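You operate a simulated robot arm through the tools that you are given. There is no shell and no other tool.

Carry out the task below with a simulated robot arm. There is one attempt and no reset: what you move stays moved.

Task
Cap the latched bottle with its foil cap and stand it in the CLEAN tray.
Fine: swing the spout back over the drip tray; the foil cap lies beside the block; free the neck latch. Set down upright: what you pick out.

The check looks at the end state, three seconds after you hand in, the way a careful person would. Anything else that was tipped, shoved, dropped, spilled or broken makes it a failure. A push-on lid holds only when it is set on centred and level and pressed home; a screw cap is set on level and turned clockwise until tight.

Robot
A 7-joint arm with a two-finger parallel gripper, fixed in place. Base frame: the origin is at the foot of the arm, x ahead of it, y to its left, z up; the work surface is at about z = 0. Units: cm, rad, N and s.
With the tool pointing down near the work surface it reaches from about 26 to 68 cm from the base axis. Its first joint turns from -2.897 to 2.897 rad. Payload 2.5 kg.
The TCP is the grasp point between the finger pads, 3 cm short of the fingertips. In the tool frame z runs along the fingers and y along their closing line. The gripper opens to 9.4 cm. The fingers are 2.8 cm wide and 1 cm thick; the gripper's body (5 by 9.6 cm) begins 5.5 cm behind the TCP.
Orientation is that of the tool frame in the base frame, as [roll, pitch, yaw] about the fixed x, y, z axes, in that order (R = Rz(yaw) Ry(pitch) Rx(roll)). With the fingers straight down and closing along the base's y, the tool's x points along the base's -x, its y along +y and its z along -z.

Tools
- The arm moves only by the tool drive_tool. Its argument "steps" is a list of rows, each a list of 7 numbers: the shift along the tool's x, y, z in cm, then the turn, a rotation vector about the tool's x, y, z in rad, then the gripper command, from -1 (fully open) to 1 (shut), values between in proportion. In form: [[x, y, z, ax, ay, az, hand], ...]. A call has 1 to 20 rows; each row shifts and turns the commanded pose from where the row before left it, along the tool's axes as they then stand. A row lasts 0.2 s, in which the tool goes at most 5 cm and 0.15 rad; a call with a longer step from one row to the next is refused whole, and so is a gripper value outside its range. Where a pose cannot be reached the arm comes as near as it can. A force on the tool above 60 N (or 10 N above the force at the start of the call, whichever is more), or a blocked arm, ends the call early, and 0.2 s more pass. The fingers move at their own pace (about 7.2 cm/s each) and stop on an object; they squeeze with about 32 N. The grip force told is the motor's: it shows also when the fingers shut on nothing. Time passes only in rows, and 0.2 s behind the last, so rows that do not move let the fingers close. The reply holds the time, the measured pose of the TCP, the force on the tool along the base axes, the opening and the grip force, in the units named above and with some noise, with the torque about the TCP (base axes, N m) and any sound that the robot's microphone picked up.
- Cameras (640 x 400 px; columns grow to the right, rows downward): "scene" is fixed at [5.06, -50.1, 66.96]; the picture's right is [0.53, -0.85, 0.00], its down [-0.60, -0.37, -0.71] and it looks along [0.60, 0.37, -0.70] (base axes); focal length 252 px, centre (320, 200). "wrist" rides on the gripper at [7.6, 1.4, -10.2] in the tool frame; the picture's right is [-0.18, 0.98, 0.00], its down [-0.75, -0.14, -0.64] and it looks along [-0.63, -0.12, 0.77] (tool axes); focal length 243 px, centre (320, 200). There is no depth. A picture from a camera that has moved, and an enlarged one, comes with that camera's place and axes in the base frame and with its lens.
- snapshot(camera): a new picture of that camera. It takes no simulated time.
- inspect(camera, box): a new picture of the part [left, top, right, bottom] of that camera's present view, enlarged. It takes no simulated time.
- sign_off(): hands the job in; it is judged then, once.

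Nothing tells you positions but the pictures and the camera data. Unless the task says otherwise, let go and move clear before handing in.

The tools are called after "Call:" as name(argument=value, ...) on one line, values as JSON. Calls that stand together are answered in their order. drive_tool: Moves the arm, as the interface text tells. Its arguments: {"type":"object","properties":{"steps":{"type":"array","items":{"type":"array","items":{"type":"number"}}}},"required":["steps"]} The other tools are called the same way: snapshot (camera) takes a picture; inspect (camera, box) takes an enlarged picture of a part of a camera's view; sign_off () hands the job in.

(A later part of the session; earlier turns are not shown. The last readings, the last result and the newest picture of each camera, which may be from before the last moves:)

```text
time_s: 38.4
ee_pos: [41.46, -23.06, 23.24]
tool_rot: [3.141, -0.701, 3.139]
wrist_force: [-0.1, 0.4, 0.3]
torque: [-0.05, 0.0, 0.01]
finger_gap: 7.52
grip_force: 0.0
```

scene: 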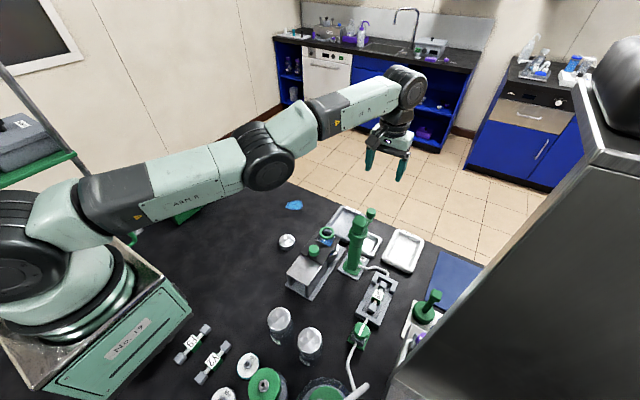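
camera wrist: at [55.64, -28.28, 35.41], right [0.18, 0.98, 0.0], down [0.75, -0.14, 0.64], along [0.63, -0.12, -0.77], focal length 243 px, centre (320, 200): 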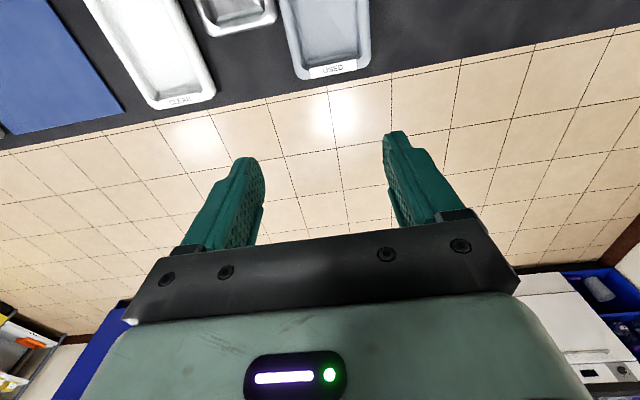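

The arm is unlocked and follows exactly again. I'll straighten the tool to vertical here, then continue to the cap; from now on I'll stay well within reach.

Call:
drive_tool(steps=[[0, 0, 0, 0, -0.14, 0, -0.6], [0, 0, 0, 0, -0.14, 0, -0.6], [0, 0, 0, 0, -0.14, 0, -0.6], [0, 0, 0, 0, -0.14, 0, -0.6], [0, 0, 0, 0, -0.141, 0, -0.6], [0, 0, 0, 0, 0, 0, -0.6]])

Call:
snapshot(camera="wrist")

Call:
snapshot(camera="scene")

```text
time_s: 39.8
ee_pos: [41.29, -23.61, 23.11]
tool_rot: [3.142, 0.001, 3.14]
wrist_force: [0.8, 0.6, 0.0]
torque: [-0.02, 0.0, -0.01]
finger_gap: 7.5
grip_force: 0.0
```

```text
taken
camera wrist: at [33.62, -22.15, 33.46], right [0.19, 0.98, 0.0], down [0.75, -0.14, 0.64], along [0.63, -0.12, -0.77], focal length 243 px, centre (320, 200)
```

wrist: 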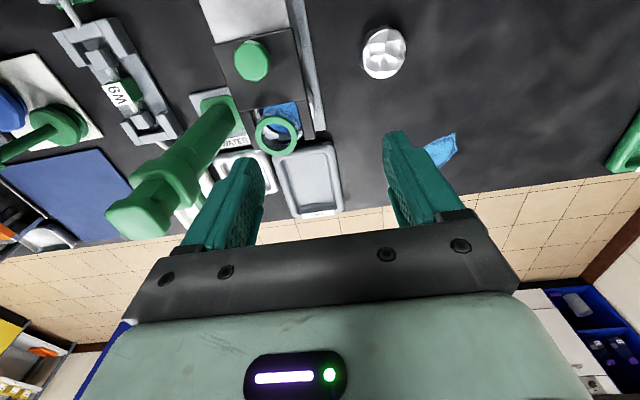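

```text
taken
```

scene: 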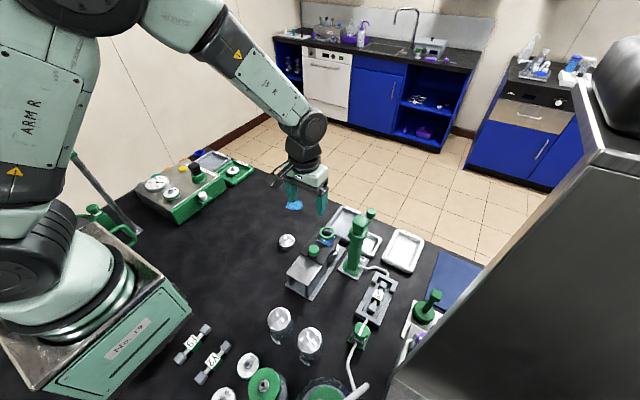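

All is intact: spout over the drip tray, bottle latched, cap at about (39.7,-16.1). I move above the cap and look again.

Call:
drive_tool(steps=[[0.4, 1.85, 1.5, 0, 0, 0, -0.6], [0.4, 1.85, 2.5, 0, 0, 0, -0.6], [0.4, 1.85, 3, 0, 0, 0, -0.6], [0.4, 1.85, 3, 0, 0, 0, -0.6], [0, 0, 0, 0, 0, 0, -0.6]])

Call:
snapshot(camera="wrist")

Call:
inspect(camera="scene", box=[240, 170, 340, 260])

```text
time_s: 41.0
ee_pos: [39.75, -15.9, 13.36]
tool_rot: [-3.141, 0.001, 3.141]
wrist_force: [-0.6, -0.1, -0.2]
torque: [0.01, 0.01, 0.01]
finger_gap: 7.53
grip_force: 0.1
```

```text
taken
camera wrist: at [32.13, -14.52, 23.73], right [0.18, 0.98, 0.0], down [0.75, -0.14, 0.64], along [0.63, -0.12, -0.77], focal length 243 px, centre (320, 200)
```

wrist: 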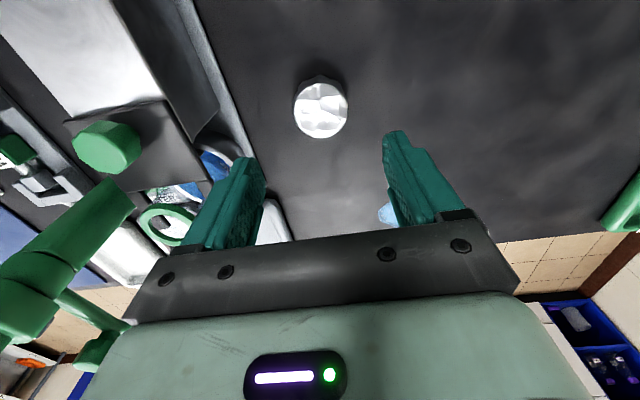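

```text
4.44 times, centred on (290, 215) of scene
camera zoom: at [5.06, -50.1, 66.96], right [0.53, -0.85, 0.0], down [-0.6, -0.37, -0.71], along [0.6, 0.37, -0.7], focal length 1121 px, centre (453, 133)
```

zoom: 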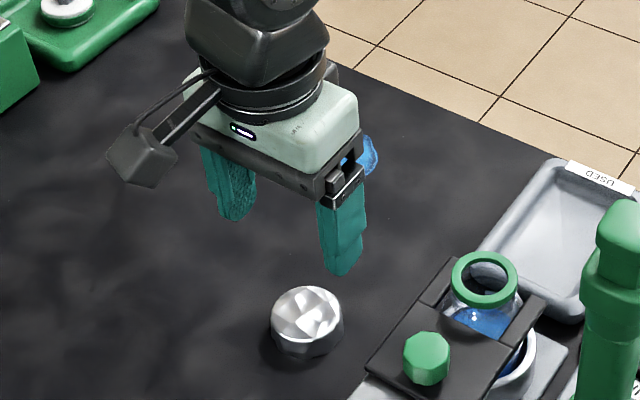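

The cap is centered between the fingers within a few millimeters. I'll descend and close gently once along y to center it, then re-grip along x.

Call:
drive_tool(steps=[[-0.1, 0, 3, 0, 0, 0, -0.6], [0, 0, 3, 0, 0, 0, -0.6], [0, 0, 2.5, 0, 0, 0, -0.6], [0, 0, 1.0, 0, 0, 0, -0.6], [0, 0, 0.4, 0, 0, 0, -0.6], [0, 0, 0, 0, 0, 0, -0.6]])

Call:
inspect(camera="wrist", box=[220, 60, 440, 200])

```text
time_s: 42.4
ee_pos: [39.86, -16.07, 3.4]
tool_rot: [3.14, 0.0, -3.14]
wrist_force: [0.4, 0.5, -0.3]
torque: [-0.02, 0.0, 0.0]
finger_gap: 7.52
grip_force: 0.1
```

```text
2.86 times, centred on (330, 130) of wrist
camera zoom: at [32.2, -14.54, 13.72], right [0.18, 0.98, 0.0], down [0.75, -0.14, 0.64], along [0.63, -0.12, -0.77], focal length 693 px, centre (291, 400)
```

zoom: 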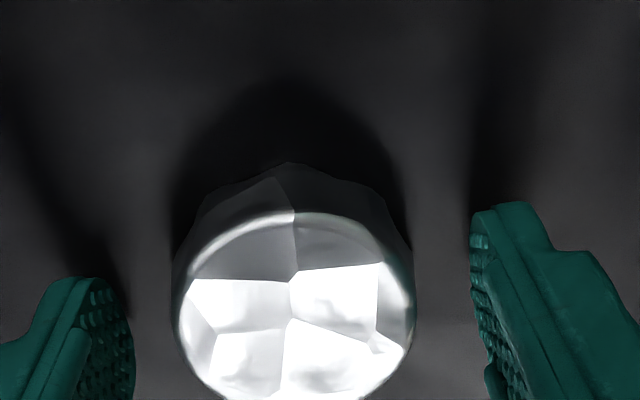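

The cap sits squarely between the fingers. Closing along y to center and measure it.

Call:
drive_tool(steps=[[0, 0, 0, 0, 0, 0, 0.1], [0, 0, 0, 0, 0, 0, 0.1], [0, 0, 0, 0, 0, 0, 0.1], [0, 0, 0, 0, 0, 0, 0.1]])

```text
time_s: 43.4
ee_pos: [39.83, -15.92, 3.32]
tool_rot: [3.14, -0.001, -3.141]
wrist_force: [0.4, 0.0, 0.3]
torque: [-0.03, 0.0, -0.01]
finger_gap: 5.03
grip_force: 31.3
```

The cap is 5.0 cm wide and is now centered in y. I'll open, turn 90° in place, and grip along x.

Call:
drive_tool(steps=[[0, 0, 0, 0, 0, 0, -0.6], [0, 0, 0, 0, 0, 0, -0.6], [0, 0, 0, 0, 0, 0.143, -0.6], [0, 0, 0, 0, 0, 0.143, -0.6], [0, 0, 0, 0, 0, 0.143, -0.6], [0, 0, 0, 0, 0, 0.143, -0.6], [0, 0, 0, 0, 0, 0.143, -0.6], [0, 0, 0, 0, 0, 0.143, -0.6], [0, 0, 0, 0, 0, 0.143, -0.6], [0, 0, 0, 0, 0, 0.143, -0.6], [0, 0, 0, 0, 0, 0.143, -0.6], [0, 0, 0, 0, 0, 0.143, -0.6], [0, 0, 0, 0, 0, 0.141, -0.6], [0, 0, 0, 0, 0, 0, -0.6]])

Call:
inspect(camera="wrist", box=[220, 60, 440, 200])

```text
time_s: 46.4
ee_pos: [39.83, -16.15, 3.31]
tool_rot: [3.142, 0.0, 1.569]
wrist_force: [1.0, 1.2, -0.1]
torque: [0.0, -0.02, -0.01]
finger_gap: 7.49
grip_force: 0.1
```

```text
2.86 times, centred on (330, 130) of wrist
camera zoom: at [41.3, -8.54, 13.66], right [0.98, -0.19, 0.0], down [-0.14, -0.75, 0.64], along [-0.12, -0.63, -0.77], focal length 693 px, centre (291, 400)
```

zoom: 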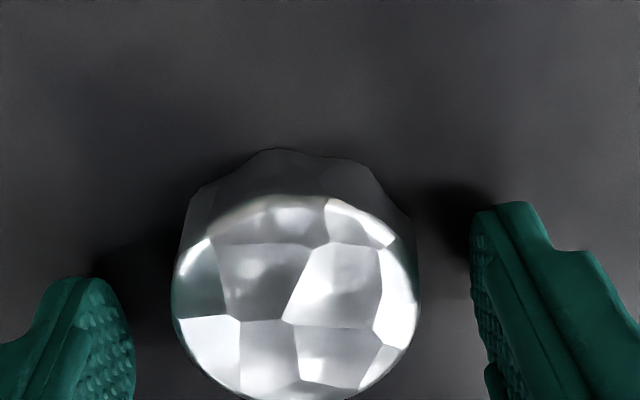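

Now closing along x to hold the cap.

Call:
drive_tool(steps=[[0, 0, 0, 0, 0, 0, 0.15], [0, 0, 0, 0, 0, 0, 0.15], [0, 0, 0, 0, 0, 0, 0.15], [0, 0, 0, 0, 0, 0, 0.15], [0, 0, 0, 0, 0, 0, 0.15]])

Call:
drive_tool(steps=[[0, 0, 0, 0, 0, 0, 0.15]])

Call:
drive_tool(steps=[[0, 0, 0, 0, 0, 0, 0.15]])

Call:
inspect(camera="wrist", box=[220, 60, 440, 200])

```text
time_s: 47.6
ee_pos: [39.89, -16.1, 3.25]
tool_rot: [3.141, -0.001, 1.569]
wrist_force: [0.2, -0.8, 0.2]
torque: [0.03, -0.02, 0.02]
finger_gap: 5.01
grip_force: 32.5
```

```text
time_s: 48.0
ee_pos: [39.68, -16.21, 3.11]
tool_rot: [3.141, 0.001, 1.571]
wrist_force: [0.2, -0.1, 0.6]
torque: [0.02, 0.0, 0.0]
finger_gap: 5.05
grip_force: 32.6
```

```text
time_s: 48.4
ee_pos: [39.88, -16.34, 3.37]
tool_rot: [-3.141, 0.0, 1.57]
wrist_force: [0.0, -0.7, 0.1]
torque: [-0.02, 0.03, 0.0]
finger_gap: 5.02
grip_force: 32.1
```

```text
2.86 times, centred on (330, 130) of wrist
camera zoom: at [41.29, -8.53, 13.66], right [0.98, -0.18, 0.0], down [-0.14, -0.75, 0.64], along [-0.12, -0.63, -0.77], focal length 693 px, centre (291, 400)
```

zoom: 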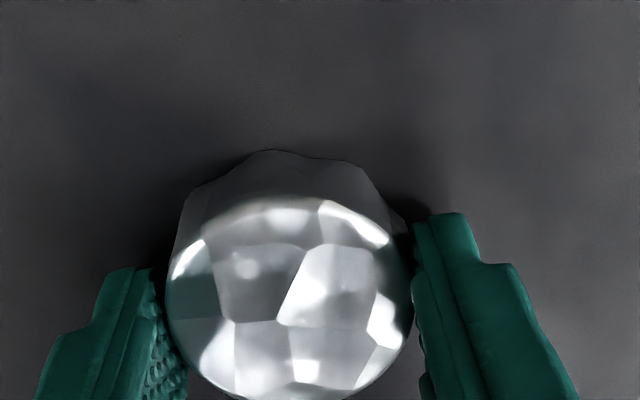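

The cap is held firmly (5.0 cm). I'll lift it and carry it over toward the bottle at about (43.4,-28.6), staying above the rim.

Call:
drive_tool(steps=[[0, 0, -2, 0, 0, 0, 0.15], [0, 0, -4, 0, 0, 0, 0.15], [0, 0, -4, 0, 0, 0, 0.15], [0, 0, -4.5, 0, 0, 0, 0.15], [-2.5, 0.7, 0, 0, 0, 0, 0.15], [-2.5, 0.7, 0, 0, 0, 0, 0.15], [-2.5, 0.7, 0, 0, 0, 0, 0.15], [-2.5, 0.7, 0, 0, 0, 0, 0.15], [0, 0, 0, 0, 0, 0, 0.15]])

Call:
snapshot(camera="wrist")

Call:
inspect(camera="scene", box=[270, 150, 390, 270])

```text
time_s: 50.4
ee_pos: [42.68, -26.54, 17.73]
tool_rot: [-3.141, -0.001, 1.57]
wrist_force: [-0.1, -0.2, 0.7]
torque: [-0.01, -0.01, 0.0]
finger_gap: 5.04
grip_force: 31.8
```

```text
taken
camera wrist: at [44.09, -18.82, 28.08], right [0.98, -0.18, 0.0], down [-0.14, -0.75, 0.64], along [-0.12, -0.63, -0.77], focal length 243 px, centre (320, 200)
```

wrist: 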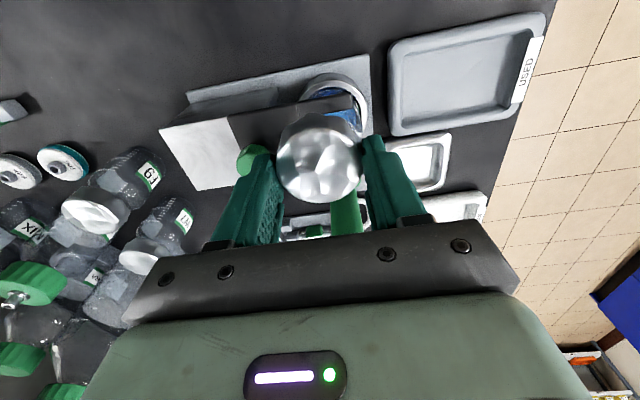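

```text
3.33 times, centred on (330, 210) of scene
camera zoom: at [5.06, -50.1, 66.96], right [0.53, -0.85, 0.0], down [-0.6, -0.37, -0.71], along [0.6, 0.37, -0.7], focal length 840 px, centre (287, 167)
```

zoom: 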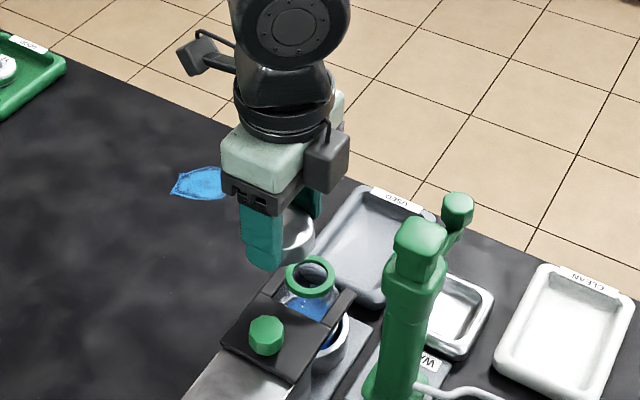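

The cap is held level near the bottle. I'll rise above the bottle so the ring shows past the cap, to fix its center accurately.

Call:
drive_tool(steps=[[-0.5, 0.2, -3.3, 0, 0, 0, 0.15], [-0.8, 0.3, -3.3, 0, 0, 0, 0.15], [-0.9, 0.26, -3.3, 0, 0, 0, 0.15], [0, 0, 0, 0, 0, 0, 0.15]])

Call:
inspect(camera="wrist", box=[260, 60, 390, 145])

Call:
inspect(camera="wrist", box=[250, 100, 390, 210])

Call:
inspect(camera="scene", box=[310, 220, 345, 245])

```text
time_s: 51.4
ee_pos: [43.51, -28.62, 28.01]
tool_rot: [-3.141, -0.003, 1.571]
wrist_force: [-1.0, 0.8, 0.1]
torque: [-0.04, -0.03, 0.0]
finger_gap: 5.05
grip_force: 31.8
```

```text
4.71 times, centred on (325, 102) of wrist
camera zoom: at [44.93, -20.94, 38.33], right [0.98, -0.18, 0.0], down [-0.14, -0.75, 0.64], along [-0.12, -0.63, -0.77], focal length 1142 px, centre (296, 659)
```

zoom: 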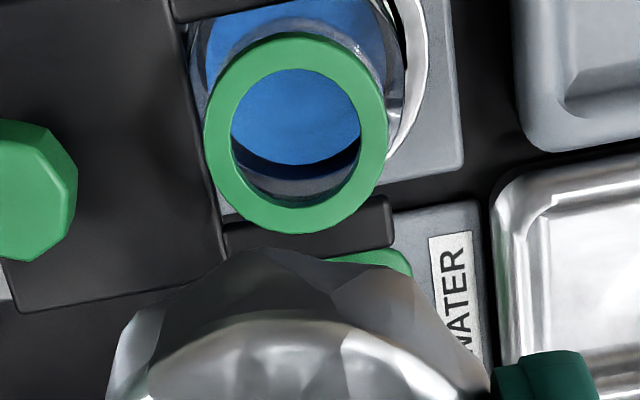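

```text
3.64 times, centred on (320, 155) of wrist
camera zoom: at [44.93, -20.94, 38.33], right [0.98, -0.18, 0.0], down [-0.14, -0.75, 0.64], along [-0.12, -0.63, -0.77], focal length 882 px, centre (320, 364)
```

zoom: 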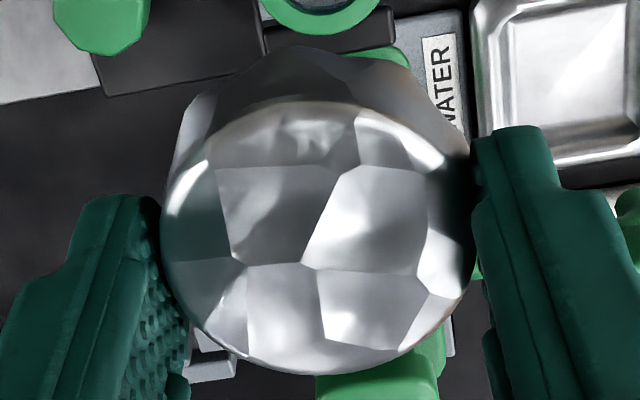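

```text
16.00 times, centred on (328, 232) of scene
camera zoom: at [5.06, -50.1, 66.96], right [0.53, -0.85, 0.0], down [-0.6, -0.37, -0.71], along [0.6, 0.37, -0.7], focal length 4034 px, centre (200, -320)
```

zoom: 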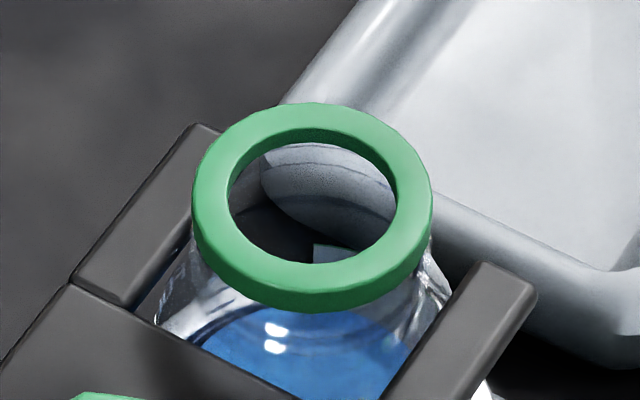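

The ring center reads about (43.47,-28.62) and the cap's x is already aligned with it; only a −0.28 cm y shift is needed. I'll apply that and descend to just above the ring.

Call:
drive_tool(steps=[[-0.14, 0, 3.5, 0, 0, 0, 0.15], [-0.14, 0, 3.5, 0, 0, 0, 0.15], [0, 0, 3.5, 0, 0, 0, 0.15], [0, 0, 1.5, 0, 0, 0, 0.15], [0, 0, 0, 0, 0, 0, 0.15], [0, 0, 0, 0, 0, 0, 0.15]])

Call:
inspect(camera="scene", box=[300, 200, 356, 242])

Call:
inspect(camera="wrist", box=[250, 80, 390, 210])

```text
time_s: 52.8
ee_pos: [43.56, -28.78, 15.61]
tool_rot: [3.141, 0.0, 1.572]
wrist_force: [0.5, -0.3, 0.4]
torque: [-0.02, -0.03, -0.02]
finger_gap: 5.01
grip_force: 32.2
```

```text
9.52 times, centred on (328, 221) of scene
camera zoom: at [5.06, -50.1, 66.96], right [0.53, -0.85, 0.0], down [-0.6, -0.37, -0.71], along [0.6, 0.37, -0.7], focal length 2402 px, centre (244, 0)
```

zoom: 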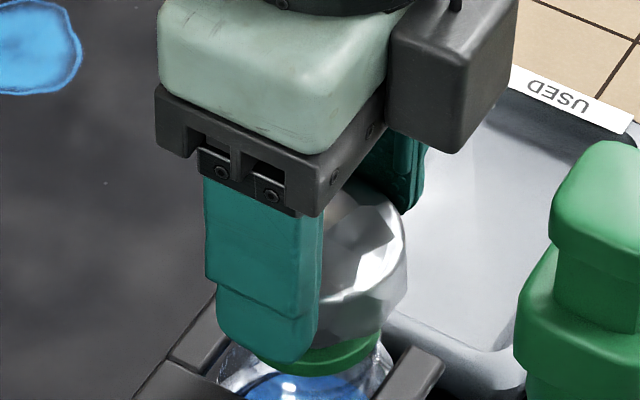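

```text
3.08 times, centred on (320, 145) of wrist
camera zoom: at [44.9, -21.16, 25.94], right [0.98, -0.18, 0.0], down [-0.14, -0.75, 0.64], along [-0.12, -0.63, -0.77], focal length 746 px, centre (320, 369)
```

zoom: 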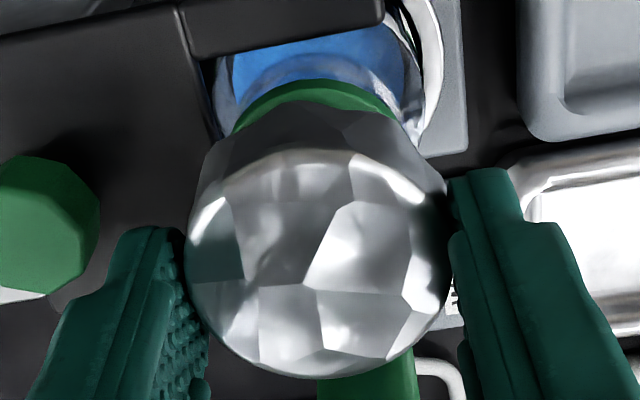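

The cap is just above the ring. I'll zoom in on both cap and ring edges from the scene camera to check lateral alignment before lowering.

Call:
inspect(camera="scene", box=[322, 212, 346, 242])

Call:
inspect(camera="wrist", box=[285, 90, 355, 140])

```text
13.33 times, centred on (334, 227) of scene
camera zoom: at [5.06, -50.1, 66.96], right [0.53, -0.85, 0.0], down [-0.6, -0.37, -0.71], along [0.6, 0.37, -0.7], focal length 3362 px, centre (133, -160)
```

zoom: 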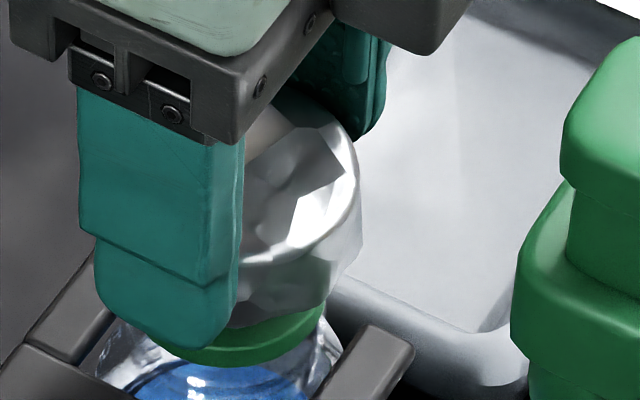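

```text
8.00 times, centred on (320, 115) of wrist
camera zoom: at [44.9, -21.16, 25.94], right [0.98, -0.18, 0.0], down [-0.14, -0.75, 0.64], along [-0.12, -0.63, -0.77], focal length 1941 px, centre (320, 880)
```

zoom: 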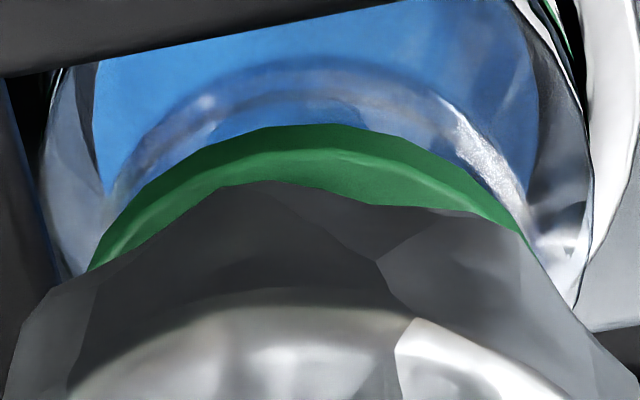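

Views agree within about 2 mm, with clearance around the ring. I'll nudge +0.06 in y and lower slowly, watching the force for early contact.

Call:
drive_tool(steps=[[0.06, 0, 0.4, 0, 0, 0, 0.15], [0, 0, 0.4, 0, 0, 0, 0.15], [0, 0, 0.4, 0, 0, 0, 0.15], [0, 0, 0.4, 0, 0, 0, 0.15], [0, 0, 0.3, 0, 0, 0, 0.15], [0, 0, 0.3, 0, 0, 0, 0.15], [0, 0, 0, 0, 0, 0, 0.15]])

Call:
inspect(camera="scene", box=[305, 212, 347, 246])

Call:
inspect(camera="wrist", box=[250, 80, 390, 210])

```text
time_s: 54.4
ee_pos: [43.4, -28.57, 13.55]
tool_rot: [3.138, 0.004, 1.57]
wrist_force: [-1.6, 1.7, 37.8]
torque: [0.18, -0.73, 0.0]
finger_gap: 5.08
grip_force: 31.6
```

```text
11.76 times, centred on (326, 229) of scene
camera zoom: at [5.06, -50.1, 66.96], right [0.53, -0.85, 0.0], down [-0.6, -0.37, -0.71], along [0.6, 0.37, -0.7], focal length 2967 px, centre (249, -141)
```

zoom: 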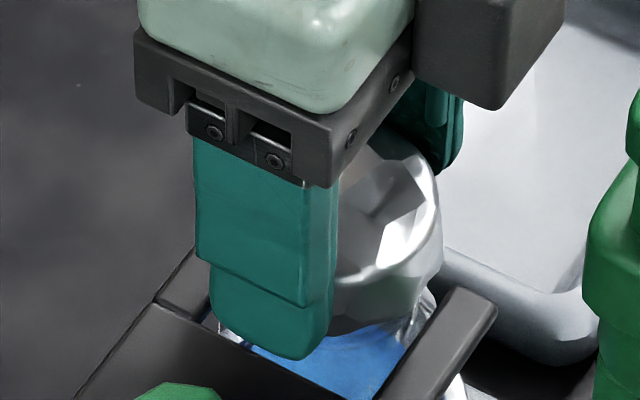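

```text
3.08 times, centred on (320, 145) of wrist
camera zoom: at [44.78, -21.03, 24.03], right [0.98, -0.18, 0.0], down [-0.14, -0.75, 0.64], along [-0.12, -0.63, -0.77], focal length 746 px, centre (320, 369)
```

zoom: 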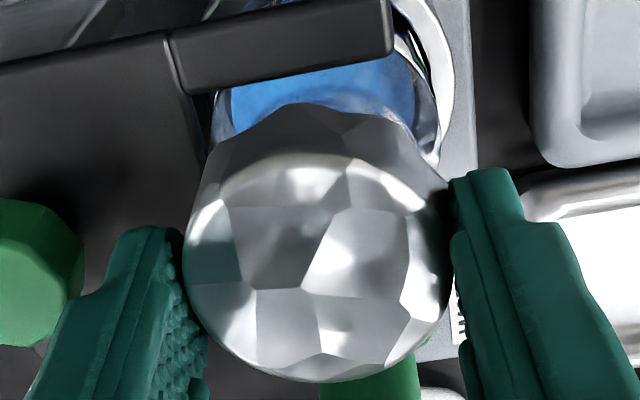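

Contact came at the rim height with the load on the cap's +x side (torque −0.73 N·m), so the cap should shift toward +x. I'll lift slightly, shift +0.15 in x, and try again gently.

Call:
drive_tool(steps=[[0, 0, -0.4, 0, 0, 0, 0.15], [0, 0, -0.4, 0, 0, 0, 0.15], [0.0, 0.15, 0, 0, 0, 0, 0.15], [0, 0, 0, 0, 0, 0, 0.15]])

Call:
inspect(camera="wrist", box=[250, 80, 390, 210])

```text
time_s: 55.4
ee_pos: [43.56, -28.51, 14.23]
tool_rot: [-3.141, 0.001, 1.57]
wrist_force: [0.0, 0.1, -0.3]
torque: [-0.01, 0.0, 0.02]
finger_gap: 5.07
grip_force: 31.8
```

```text
3.08 times, centred on (320, 145) of wrist
camera zoom: at [44.89, -20.94, 24.62], right [0.98, -0.18, 0.0], down [-0.14, -0.75, 0.64], along [-0.12, -0.63, -0.77], focal length 746 px, centre (320, 369)
```

zoom: 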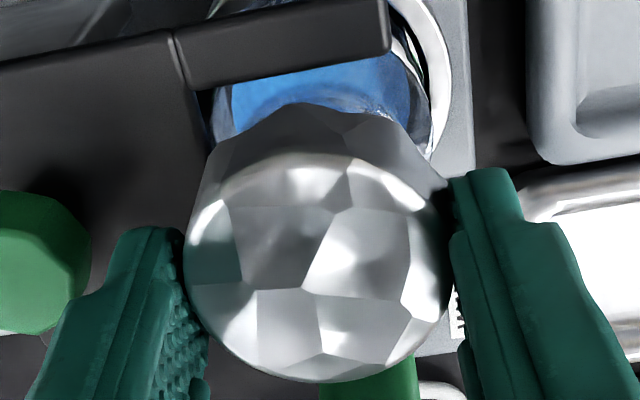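

Force is released. I'll check the cap's attitude in the grip from both cameras before trying again.

Call:
inspect(camera="scene", box=[318, 210, 346, 244])

Call:
inspect(camera="wrist", box=[270, 95, 370, 210])

```text
11.76 times, centred on (332, 227) of scene
camera zoom: at [5.06, -50.1, 66.96], right [0.53, -0.85, 0.0], down [-0.6, -0.37, -0.71], along [0.6, 0.37, -0.7], focal length 2967 px, centre (179, -118)
```

zoom: 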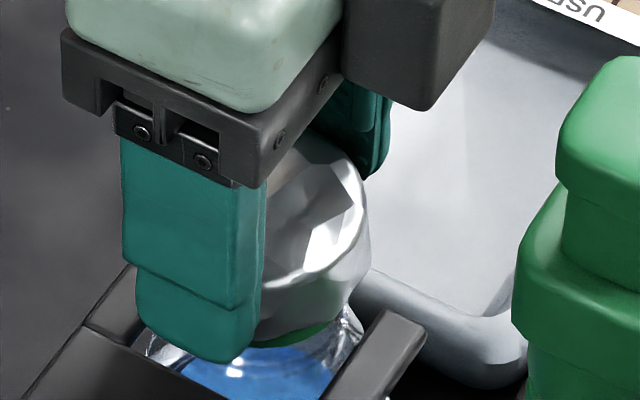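

```text
3.48 times, centred on (320, 152) of wrist
camera zoom: at [44.89, -20.94, 24.62], right [0.98, -0.18, 0.0], down [-0.14, -0.75, 0.64], along [-0.12, -0.63, -0.77], focal length 844 px, centre (320, 365)
```

zoom: 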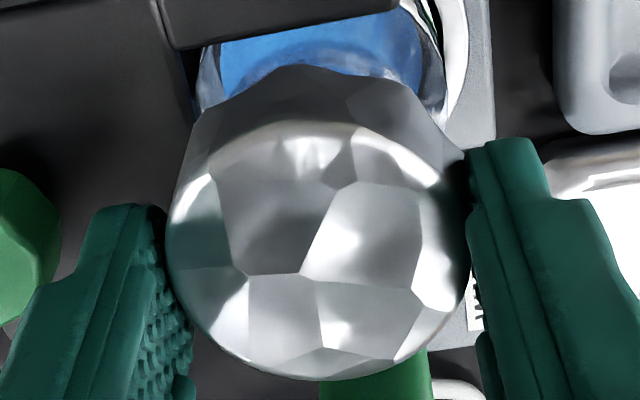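

The evidence (contact at +x, scene edges) says the cap should move mostly +x. I'll shift +0.18 in x and read the true pose from the camera data.

Call:
drive_tool(steps=[[0, 0.18, 0, 0, 0, 0, 0.15], [0, 0, 0, 0, 0, 0, 0.15], [0, 0, 0, 0, 0, 0, 0.15]])

Call:
inspect(camera="wrist", box=[270, 95, 370, 160])

Call:
inspect(camera="scene", box=[318, 210, 346, 244])

```text
time_s: 56.2
ee_pos: [43.64, -28.59, 14.29]
tool_rot: [-3.141, -0.002, 1.57]
wrist_force: [0.1, -0.7, -0.1]
torque: [0.0, -0.01, 0.01]
finger_gap: 5.02
grip_force: 32.4
```

```text
6.15 times, centred on (320, 128) of wrist
camera zoom: at [45.11, -20.93, 24.69], right [0.98, -0.18, 0.0], down [-0.14, -0.75, 0.64], along [-0.12, -0.63, -0.77], focal length 1493 px, centre (320, 646)
```

zoom: 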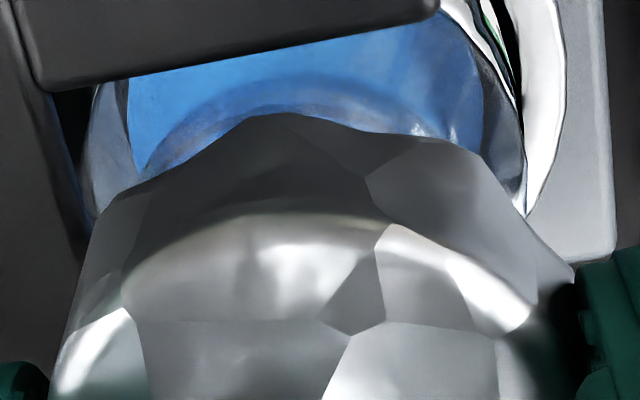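

```text
11.76 times, centred on (332, 227) of scene
camera zoom: at [5.06, -50.1, 66.96], right [0.53, -0.85, 0.0], down [-0.6, -0.37, -0.71], along [0.6, 0.37, -0.7], focal length 2967 px, centre (179, -118)
```

zoom: 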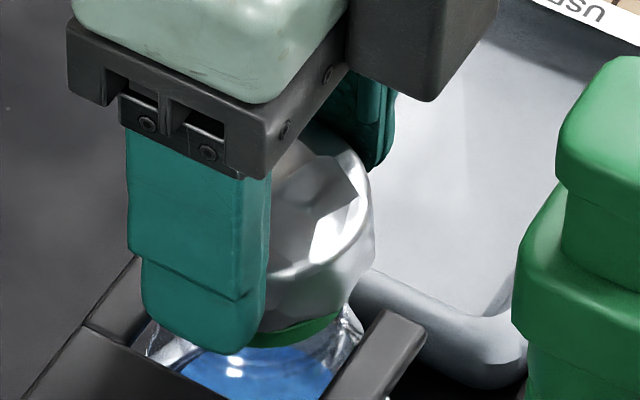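

Aligned in the scene's sideways direction now. Lowering again slowly.

Call:
drive_tool(steps=[[0, 0, 0.3, 0, 0, 0, 0.15], [0, 0, 0.3, 0, 0, 0, 0.15], [0, 0, 0.2, 0, 0, 0, 0.15], [0, 0, 0, 0, 0, 0, 0.15]])

Call:
inspect(camera="wrist", box=[270, 95, 370, 160])

```text
time_s: 57.2
ee_pos: [43.78, -28.6, 13.74]
tool_rot: [3.14, 0.002, 1.571]
wrist_force: [-5.3, -0.6, 29.5]
torque: [0.01, 0.75, -0.03]
finger_gap: 5.01
grip_force: 31.9
```

```text
6.15 times, centred on (320, 128) of wrist
camera zoom: at [45.15, -20.98, 24.01], right [0.98, -0.18, 0.0], down [-0.14, -0.75, 0.64], along [-0.12, -0.63, -0.77], focal length 1493 px, centre (320, 646)
```

zoom: 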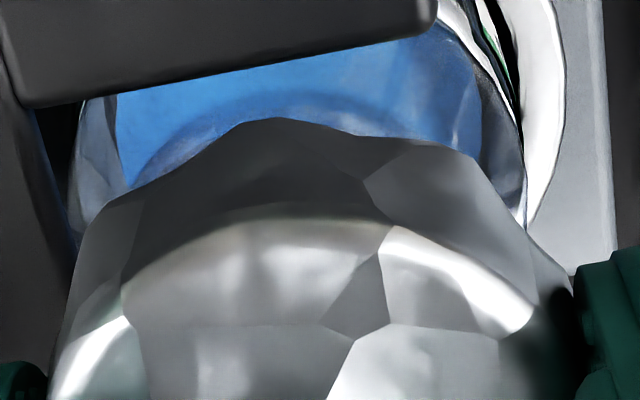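

Now the load is on the −x side, so the correct x lies between, about 43.58. I'll lift a little, shift back −0.14 in x, and lower again.

Call:
drive_tool(steps=[[0, 0, -0.4, 0, 0, 0, 0.15], [0, -0.14, -0.2, 0, 0, 0, 0.15], [0, 0, 0, 0, 0, 0, 0.15], [0, 0, 0, 0, 0, 0, 0.15]])

Call:
inspect(camera="wrist", box=[270, 95, 370, 160])

```text
time_s: 58.2
ee_pos: [43.46, -28.45, 14.12]
tool_rot: [-3.141, -0.002, 1.571]
wrist_force: [-0.1, 0.7, -0.5]
torque: [0.03, 0.02, 0.0]
finger_gap: 5.08
grip_force: 31.4
```

```text
6.15 times, centred on (320, 128) of wrist
camera zoom: at [44.97, -20.93, 24.44], right [0.98, -0.18, 0.0], down [-0.14, -0.75, 0.64], along [-0.12, -0.63, -0.77], focal length 1493 px, centre (320, 646)
```

zoom: 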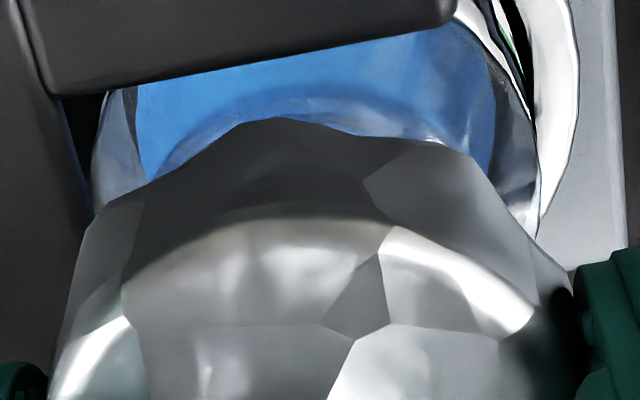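

True TCP x is now 43.57. Lowering slowly again.

Call:
drive_tool(steps=[[0, 0, 0.2, 0, 0, 0, 0.15], [0, 0, 0.2, 0, 0, 0, 0.15], [0, 0, 0.2, 0, 0, 0, 0.15], [0, 0, 0, 0, 0, 0, 0.15]])

Call:
inspect(camera="wrist", box=[270, 95, 370, 160])

```text
time_s: 59.2
ee_pos: [43.6, -28.74, 13.56]
tool_rot: [-3.141, -0.003, 1.57]
wrist_force: [0.3, -0.1, 0.0]
torque: [0.02, -0.03, 0.01]
finger_gap: 5.04
grip_force: 32.1
```

```text
6.15 times, centred on (320, 128) of wrist
camera zoom: at [44.98, -20.96, 23.97], right [0.98, -0.18, 0.0], down [-0.14, -0.75, 0.64], along [-0.12, -0.63, -0.77], focal length 1493 px, centre (320, 646)
```

zoom: 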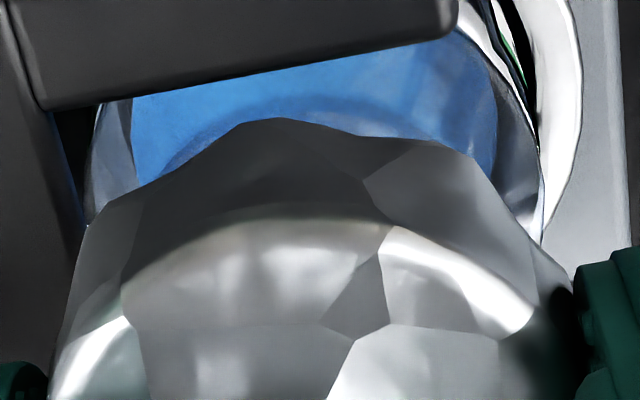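

No contact at the height where it touched before — it's going over the ring. I'll keep lowering.

Call:
drive_tool(steps=[[0, 0, 0.2, 0, 0, 0, 0.15], [0, 0, 0.2, 0, 0, 0, 0.15], [0, 0, 0.2, 0, 0, 0, 0.15], [0, 0, 0, 0, 0, 0, 0.15]])

Call:
inspect(camera="scene", box=[318, 210, 346, 244])

```text
time_s: 60.2
ee_pos: [43.54, -28.58, 13.04]
tool_rot: [3.14, 0.001, 1.57]
wrist_force: [0.3, -0.5, 0.8]
torque: [-0.01, -0.03, 0.0]
finger_gap: 5.01
grip_force: 32.1
```

```text
11.76 times, centred on (332, 227) of scene
camera zoom: at [5.06, -50.1, 66.96], right [0.53, -0.85, 0.0], down [-0.6, -0.37, -0.71], along [0.6, 0.37, -0.7], focal length 2967 px, centre (179, -118)
```

zoom: 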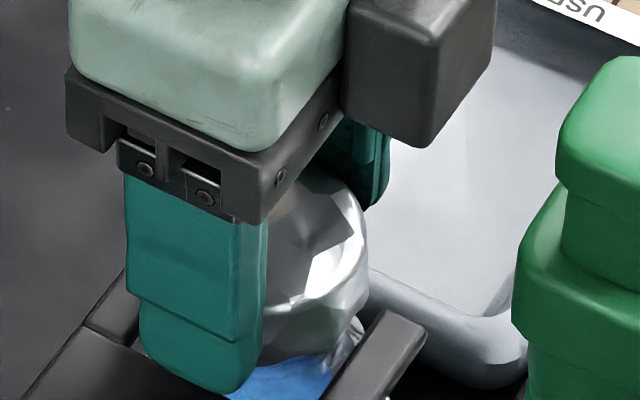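

The cap is sliding down over the ring. Continuing in small steps while watching for seating force.

Call:
drive_tool(steps=[[0, 0, 0.2, 0, 0, 0, 0.15], [0, 0, 0.2, 0, 0, 0, 0.15], [0, 0, 0, 0, 0, 0, 0.15]])

Call:
drive_tool(steps=[[0, 0, 0.2, 0, 0, 0, 0.15], [0, 0, 0, 0, 0, 0, 0.15]])

```text
time_s: 61.0
ee_pos: [43.61, -28.63, 12.61]
tool_rot: [3.142, 0.001, 1.57]
wrist_force: [0.0, 0.3, 1.0]
torque: [0.0, -0.03, 0.01]
finger_gap: 5.03
grip_force: 31.3
```

```text
time_s: 61.6
ee_pos: [43.61, -28.59, 12.25]
tool_rot: [3.141, 0.0, 1.57]
wrist_force: [0.5, -0.3, -1.0]
torque: [0.01, 0.01, -0.03]
finger_gap: 5.04
grip_force: 32.3
```

Still free. A few more small steps down.

Call:
drive_tool(steps=[[0, 0, 0.15, 0, 0, 0, 0.15], [0, 0, 0.15, 0, 0, 0, 0.15], [0, 0, 0, 0, 0, 0, 0.15]])

Call:
inspect(camera="scene", box=[310, 205, 352, 247])

Call:
inspect(camera="wrist", box=[250, 80, 390, 210])

```text
time_s: 62.4
ee_pos: [43.56, -28.51, 11.97]
tool_rot: [3.141, -0.002, 1.57]
wrist_force: [-0.1, -0.3, 0.7]
torque: [0.0, 0.0, -0.01]
finger_gap: 5.03
grip_force: 32.3
```

```text
9.52 times, centred on (331, 226) of scene
camera zoom: at [5.06, -50.1, 66.96], right [0.53, -0.85, 0.0], down [-0.6, -0.37, -0.71], along [0.6, 0.37, -0.7], focal length 2402 px, centre (215, -48)
```

zoom: 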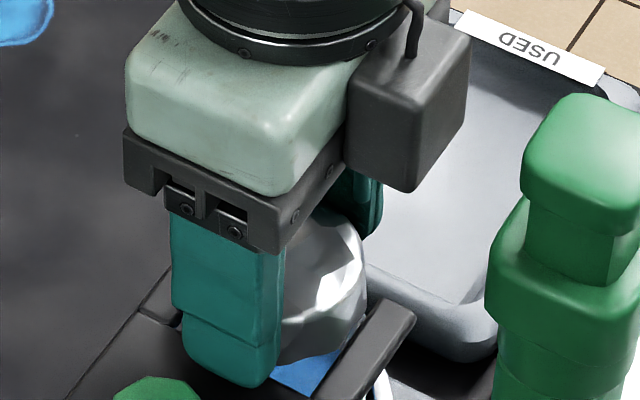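

```text
3.08 times, centred on (320, 145) of wrist
camera zoom: at [44.91, -20.95, 22.38], right [0.98, -0.18, 0.0], down [-0.14, -0.75, 0.64], along [-0.12, -0.63, -0.77], focal length 746 px, centre (320, 369)
```

zoom: 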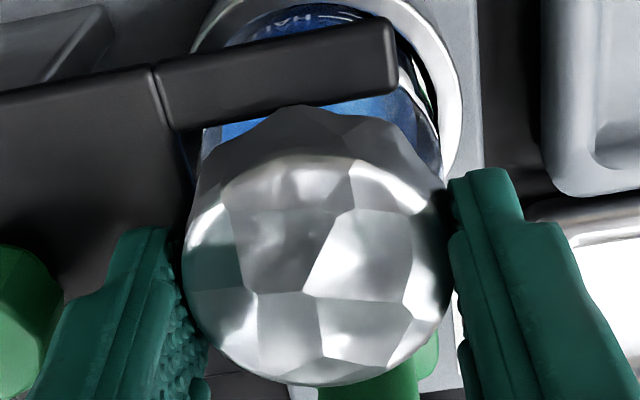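

Still no seating force at true z 12.18. Two more small steps.

Call:
drive_tool(steps=[[0, 0, 0.12, 0, 0, 0, 0.15], [0, 0, 0, 0, 0, 0, 0.15]])

Call:
drive_tool(steps=[[0, 0, 0.12, 0, 0, 0, 0.15], [0, 0, 0, 0, 0, 0, 0.15]])

```text
time_s: 63.0
ee_pos: [43.52, -28.69, 12.06]
tool_rot: [3.139, 0.001, 1.57]
wrist_force: [-5.2, -0.5, 29.5]
torque: [0.07, 0.51, -0.03]
finger_gap: 5.05
grip_force: 32.0
heard: snap
```

```text
time_s: 63.6
ee_pos: [43.63, -28.66, 11.9]
tool_rot: [3.137, 0.001, 1.57]
wrist_force: [-6.9, -4.7, 44.1]
torque: [-0.1, 0.39, 0.02]
finger_gap: 5.09
grip_force: 31.7
```

A snap was heard — the cap has pushed home. I'll relieve the pressure slightly, open the fingers, and lift away to inspect.

Call:
drive_tool(steps=[[0, 0, -0.25, 0, 0, 0, 0.15], [0, 0, 0, 0, 0, 0, -0.2], [0, 0, 0, 0, 0, 0, -0.4], [0, 0, 0, 0, 0, 0, -0.4], [0, 0, -1.5, 0, 0, 0, -0.4], [0, 0, -3, 0, 0, 0, -0.4], [0, 0, -4, 0, 0, 0, -0.4], [0, 0, 0, 0, 0, 0, -0.4]])

Call:
inspect(camera="scene", box=[300, 205, 360, 255])

Call:
inspect(camera="wrist", box=[240, 60, 400, 200])

```text
time_s: 65.4
ee_pos: [43.55, -28.41, 20.42]
tool_rot: [-3.14, -0.001, 1.572]
wrist_force: [-0.1, 0.8, -1.3]
torque: [-0.02, 0.01, -0.02]
finger_gap: 6.57
grip_force: 0.0
```

```text
8.00 times, centred on (330, 230) of scene
camera zoom: at [5.06, -50.1, 66.96], right [0.53, -0.85, 0.0], down [-0.6, -0.37, -0.71], along [0.6, 0.37, -0.7], focal length 2017 px, centre (240, -40)
```

zoom: 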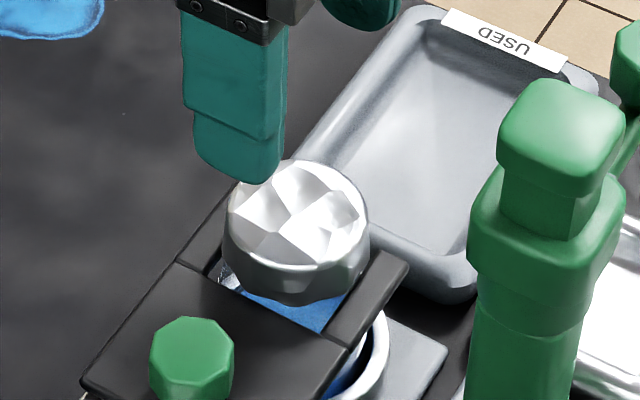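

```text
2.86 times, centred on (320, 130) of wrist
camera zoom: at [44.94, -20.82, 30.74], right [0.98, -0.18, 0.0], down [-0.14, -0.75, 0.64], along [-0.12, -0.63, -0.77], focal length 693 px, centre (320, 400)
```

zoom: 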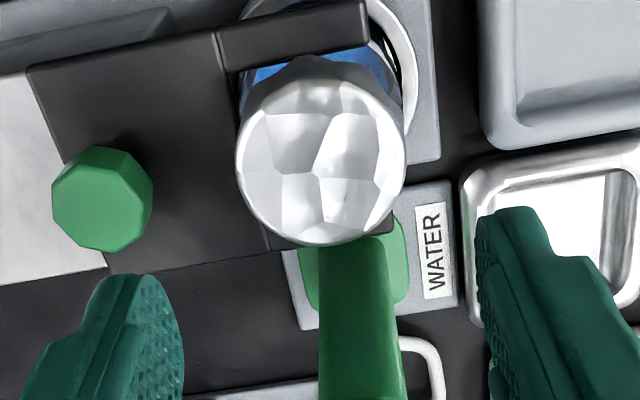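

The foil cap sits level on the bottle. Next is the neck latch: its knob is at about (36.8,-28.4), top z≈10.6. I'll move over it with a narrow finger gap.

Call:
drive_tool(steps=[[0, -2.3, 0, 0, 0, 0, 0.0], [0, -2.3, 0, 0, 0, 0, 0.0], [0, -2.2, 0, 0, 0, 0, 0.0], [0, 0, 2, 0, 0, 0, 0.0], [0, 0, 2, 0, 0, 0, 0.0], [0, 0, 0, 0, 0, 0, 0.0]])

Call:
snapshot(camera="wrist")

Call:
inspect(camera="scene", box=[290, 190, 360, 260])

```text
time_s: 66.8
ee_pos: [36.73, -28.6, 16.65]
tool_rot: [-3.142, 0.001, 1.571]
wrist_force: [0.3, -0.5, -0.1]
torque: [0.01, -0.01, 0.01]
finger_gap: 4.71
grip_force: 0.0
```

```text
taken
camera wrist: at [38.04, -20.99, 26.99], right [0.98, -0.18, 0.0], down [-0.14, -0.75, 0.64], along [-0.12, -0.63, -0.77], focal length 243 px, centre (320, 200)
```

wrist: 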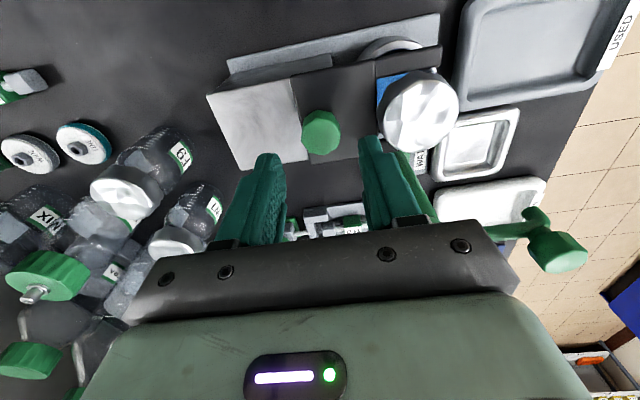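

```text
5.71 times, centred on (325, 225) of scene
camera zoom: at [5.06, -50.1, 66.96], right [0.53, -0.85, 0.0], down [-0.6, -0.37, -0.71], along [0.6, 0.37, -0.7], focal length 1441 px, centre (291, 57)
```

zoom: 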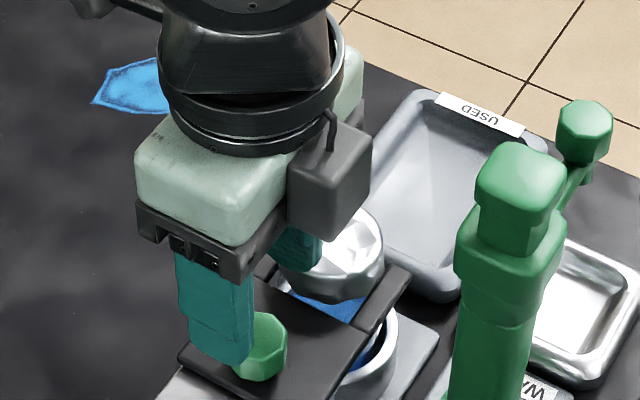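

The knob is between the fingers (center ≈(36.75,-28.3)). I'll adjust slightly, lower around it, and close.

Call:
drive_tool(steps=[[0.25, 0.1, 1.5, 0, 0, 0, 0.0], [0, 0, 1.5, 0, 0, 0, 0.0], [0, 0, 1.2, 0, 0, 0, 0.0], [0, 0, 0.5, 0, 0, 0, 0.0], [0, 0, 0, 0, 0, 0, 0.0], [0, 0, 0, 0, 0, 0, 0.6], [0, 0, 0, 0, 0, 0, 0.6], [0, 0, 0, 0, 0, 0, 0.6]])

Call:
inspect(camera="wrist", box=[240, 60, 480, 220])

```text
time_s: 68.6
ee_pos: [36.73, -28.19, 11.59]
tool_rot: [-3.14, -0.001, 1.569]
wrist_force: [-16.0, 0.6, 5.1]
torque: [0.28, 0.02, 0.04]
finger_gap: 2.67
grip_force: 45.5
```

```text
2.50 times, centred on (360, 140) of wrist
camera zoom: at [38.16, -20.63, 22.07], right [0.98, -0.19, 0.0], down [-0.14, -0.75, 0.64], along [-0.12, -0.63, -0.77], focal length 606 px, centre (220, 350)
```

zoom: 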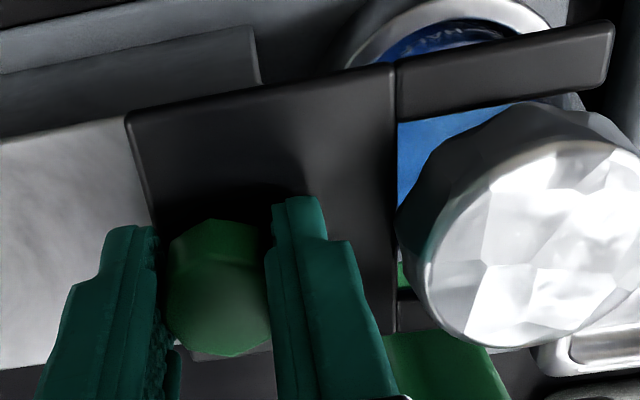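

The knob is gripped. I'll pull it back (−x, away from the bottle) gently.

Call:
drive_tool(steps=[[0, -0.3, 0, 0, 0, 0, 0.6], [0, -0.3, 0, 0, 0, 0, 0.6], [0, -0.3, 0, 0, 0, 0, 0.6], [0, 0, 0, 0, 0, 0, 0.6]])

Call:
inspect(camera="wrist", box=[240, 60, 480, 220])

```text
time_s: 69.6
ee_pos: [35.81, -28.23, 11.69]
tool_rot: [-3.139, -0.001, 1.57]
wrist_force: [0.5, -4.5, -29.6]
torque: [-0.89, -0.17, 0.21]
finger_gap: 2.61
grip_force: 45.1
```

```text
2.50 times, centred on (360, 140) of wrist
camera zoom: at [37.28, -20.61, 22.07], right [0.98, -0.18, 0.0], down [-0.14, -0.75, 0.64], along [-0.12, -0.63, -0.77], focal length 606 px, centre (220, 350)
```

zoom: 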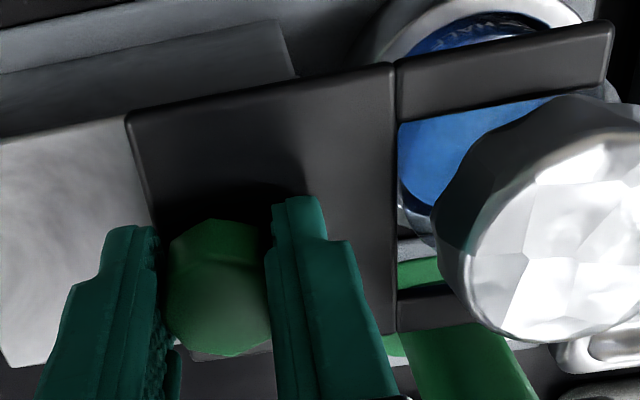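

The latch plate is sliding back with the knob. I'll ease the vertical load a bit and continue pulling.

Call:
drive_tool(steps=[[0, 0, 0.15, 0, 0, 0, 0.6], [0, -0.4, 0, 0, 0, 0, 0.6], [0, -0.4, 0, 0, 0, 0, 0.6], [0, -0.4, 0, 0, 0, 0, 0.6], [0, -0.4, 0, 0, 0, 0, 0.6], [0, 0, 0, 0, 0, 0, 0.6]])

Call:
inspect(camera="wrist", box=[240, 60, 480, 220])

```text
time_s: 71.0
ee_pos: [34.6, -28.33, 11.67]
tool_rot: [3.14, 0.0, 1.57]
wrist_force: [1.8, 9.2, 27.3]
torque: [-0.39, 0.09, -0.11]
finger_gap: 2.65
grip_force: 44.7
```

```text
2.50 times, centred on (360, 140) of wrist
camera zoom: at [35.85, -20.61, 22.08], right [0.98, -0.18, 0.0], down [-0.14, -0.75, 0.64], along [-0.12, -0.63, -0.77], focal length 606 px, centre (220, 350)
```

zoom: 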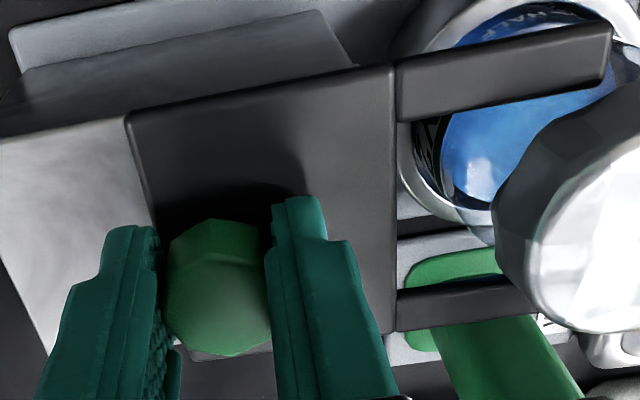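

It has slid about 2.3 cm. Continuing the pull.

Call:
drive_tool(steps=[[0, -0.4, -0.1, 0, 0, 0, 0.6], [0, -0.4, 0, 0, 0, 0, 0.6], [0, -0.4, 0, 0, 0, 0, 0.6], [0, -0.4, 0, 0, 0, 0, 0.6], [0, -0.4, 0, 0, 0, 0, 0.6], [0, 0, 0, 0, 0, 0, 0.6]])

Call:
snapshot(camera="wrist")

Call:
inspect(camera="scene", box=[280, 200, 360, 300])

```text
time_s: 72.4
ee_pos: [32.28, -28.3, 11.71]
tool_rot: [-3.14, -0.001, 1.572]
wrist_force: [1.9, 8.1, -8.0]
torque: [-0.72, -0.28, -0.14]
finger_gap: 2.64
grip_force: 44.9
```

```text
taken
camera wrist: at [33.79, -20.63, 22.08], right [0.98, -0.18, 0.0], down [-0.14, -0.75, 0.64], along [-0.12, -0.63, -0.77], focal length 243 px, centre (320, 200)
```

wrist: 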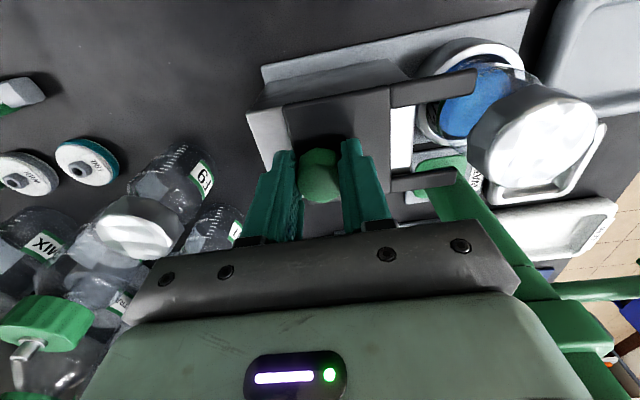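

```text
4.00 times, centred on (320, 250) of scene
camera zoom: at [5.06, -50.1, 66.96], right [0.53, -0.85, 0.0], down [-0.6, -0.37, -0.71], along [0.6, 0.37, -0.7], focal length 1009 px, centre (320, 0)
```

zoom: 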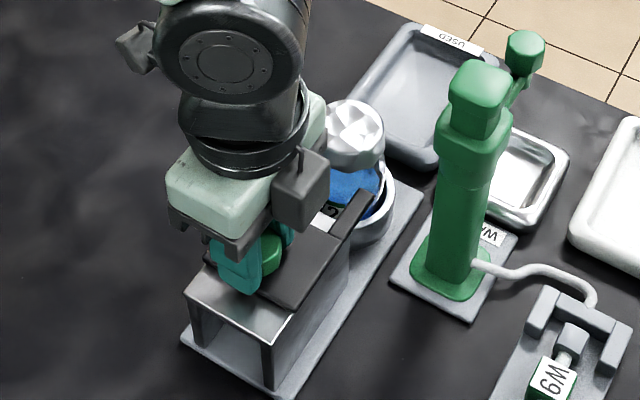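

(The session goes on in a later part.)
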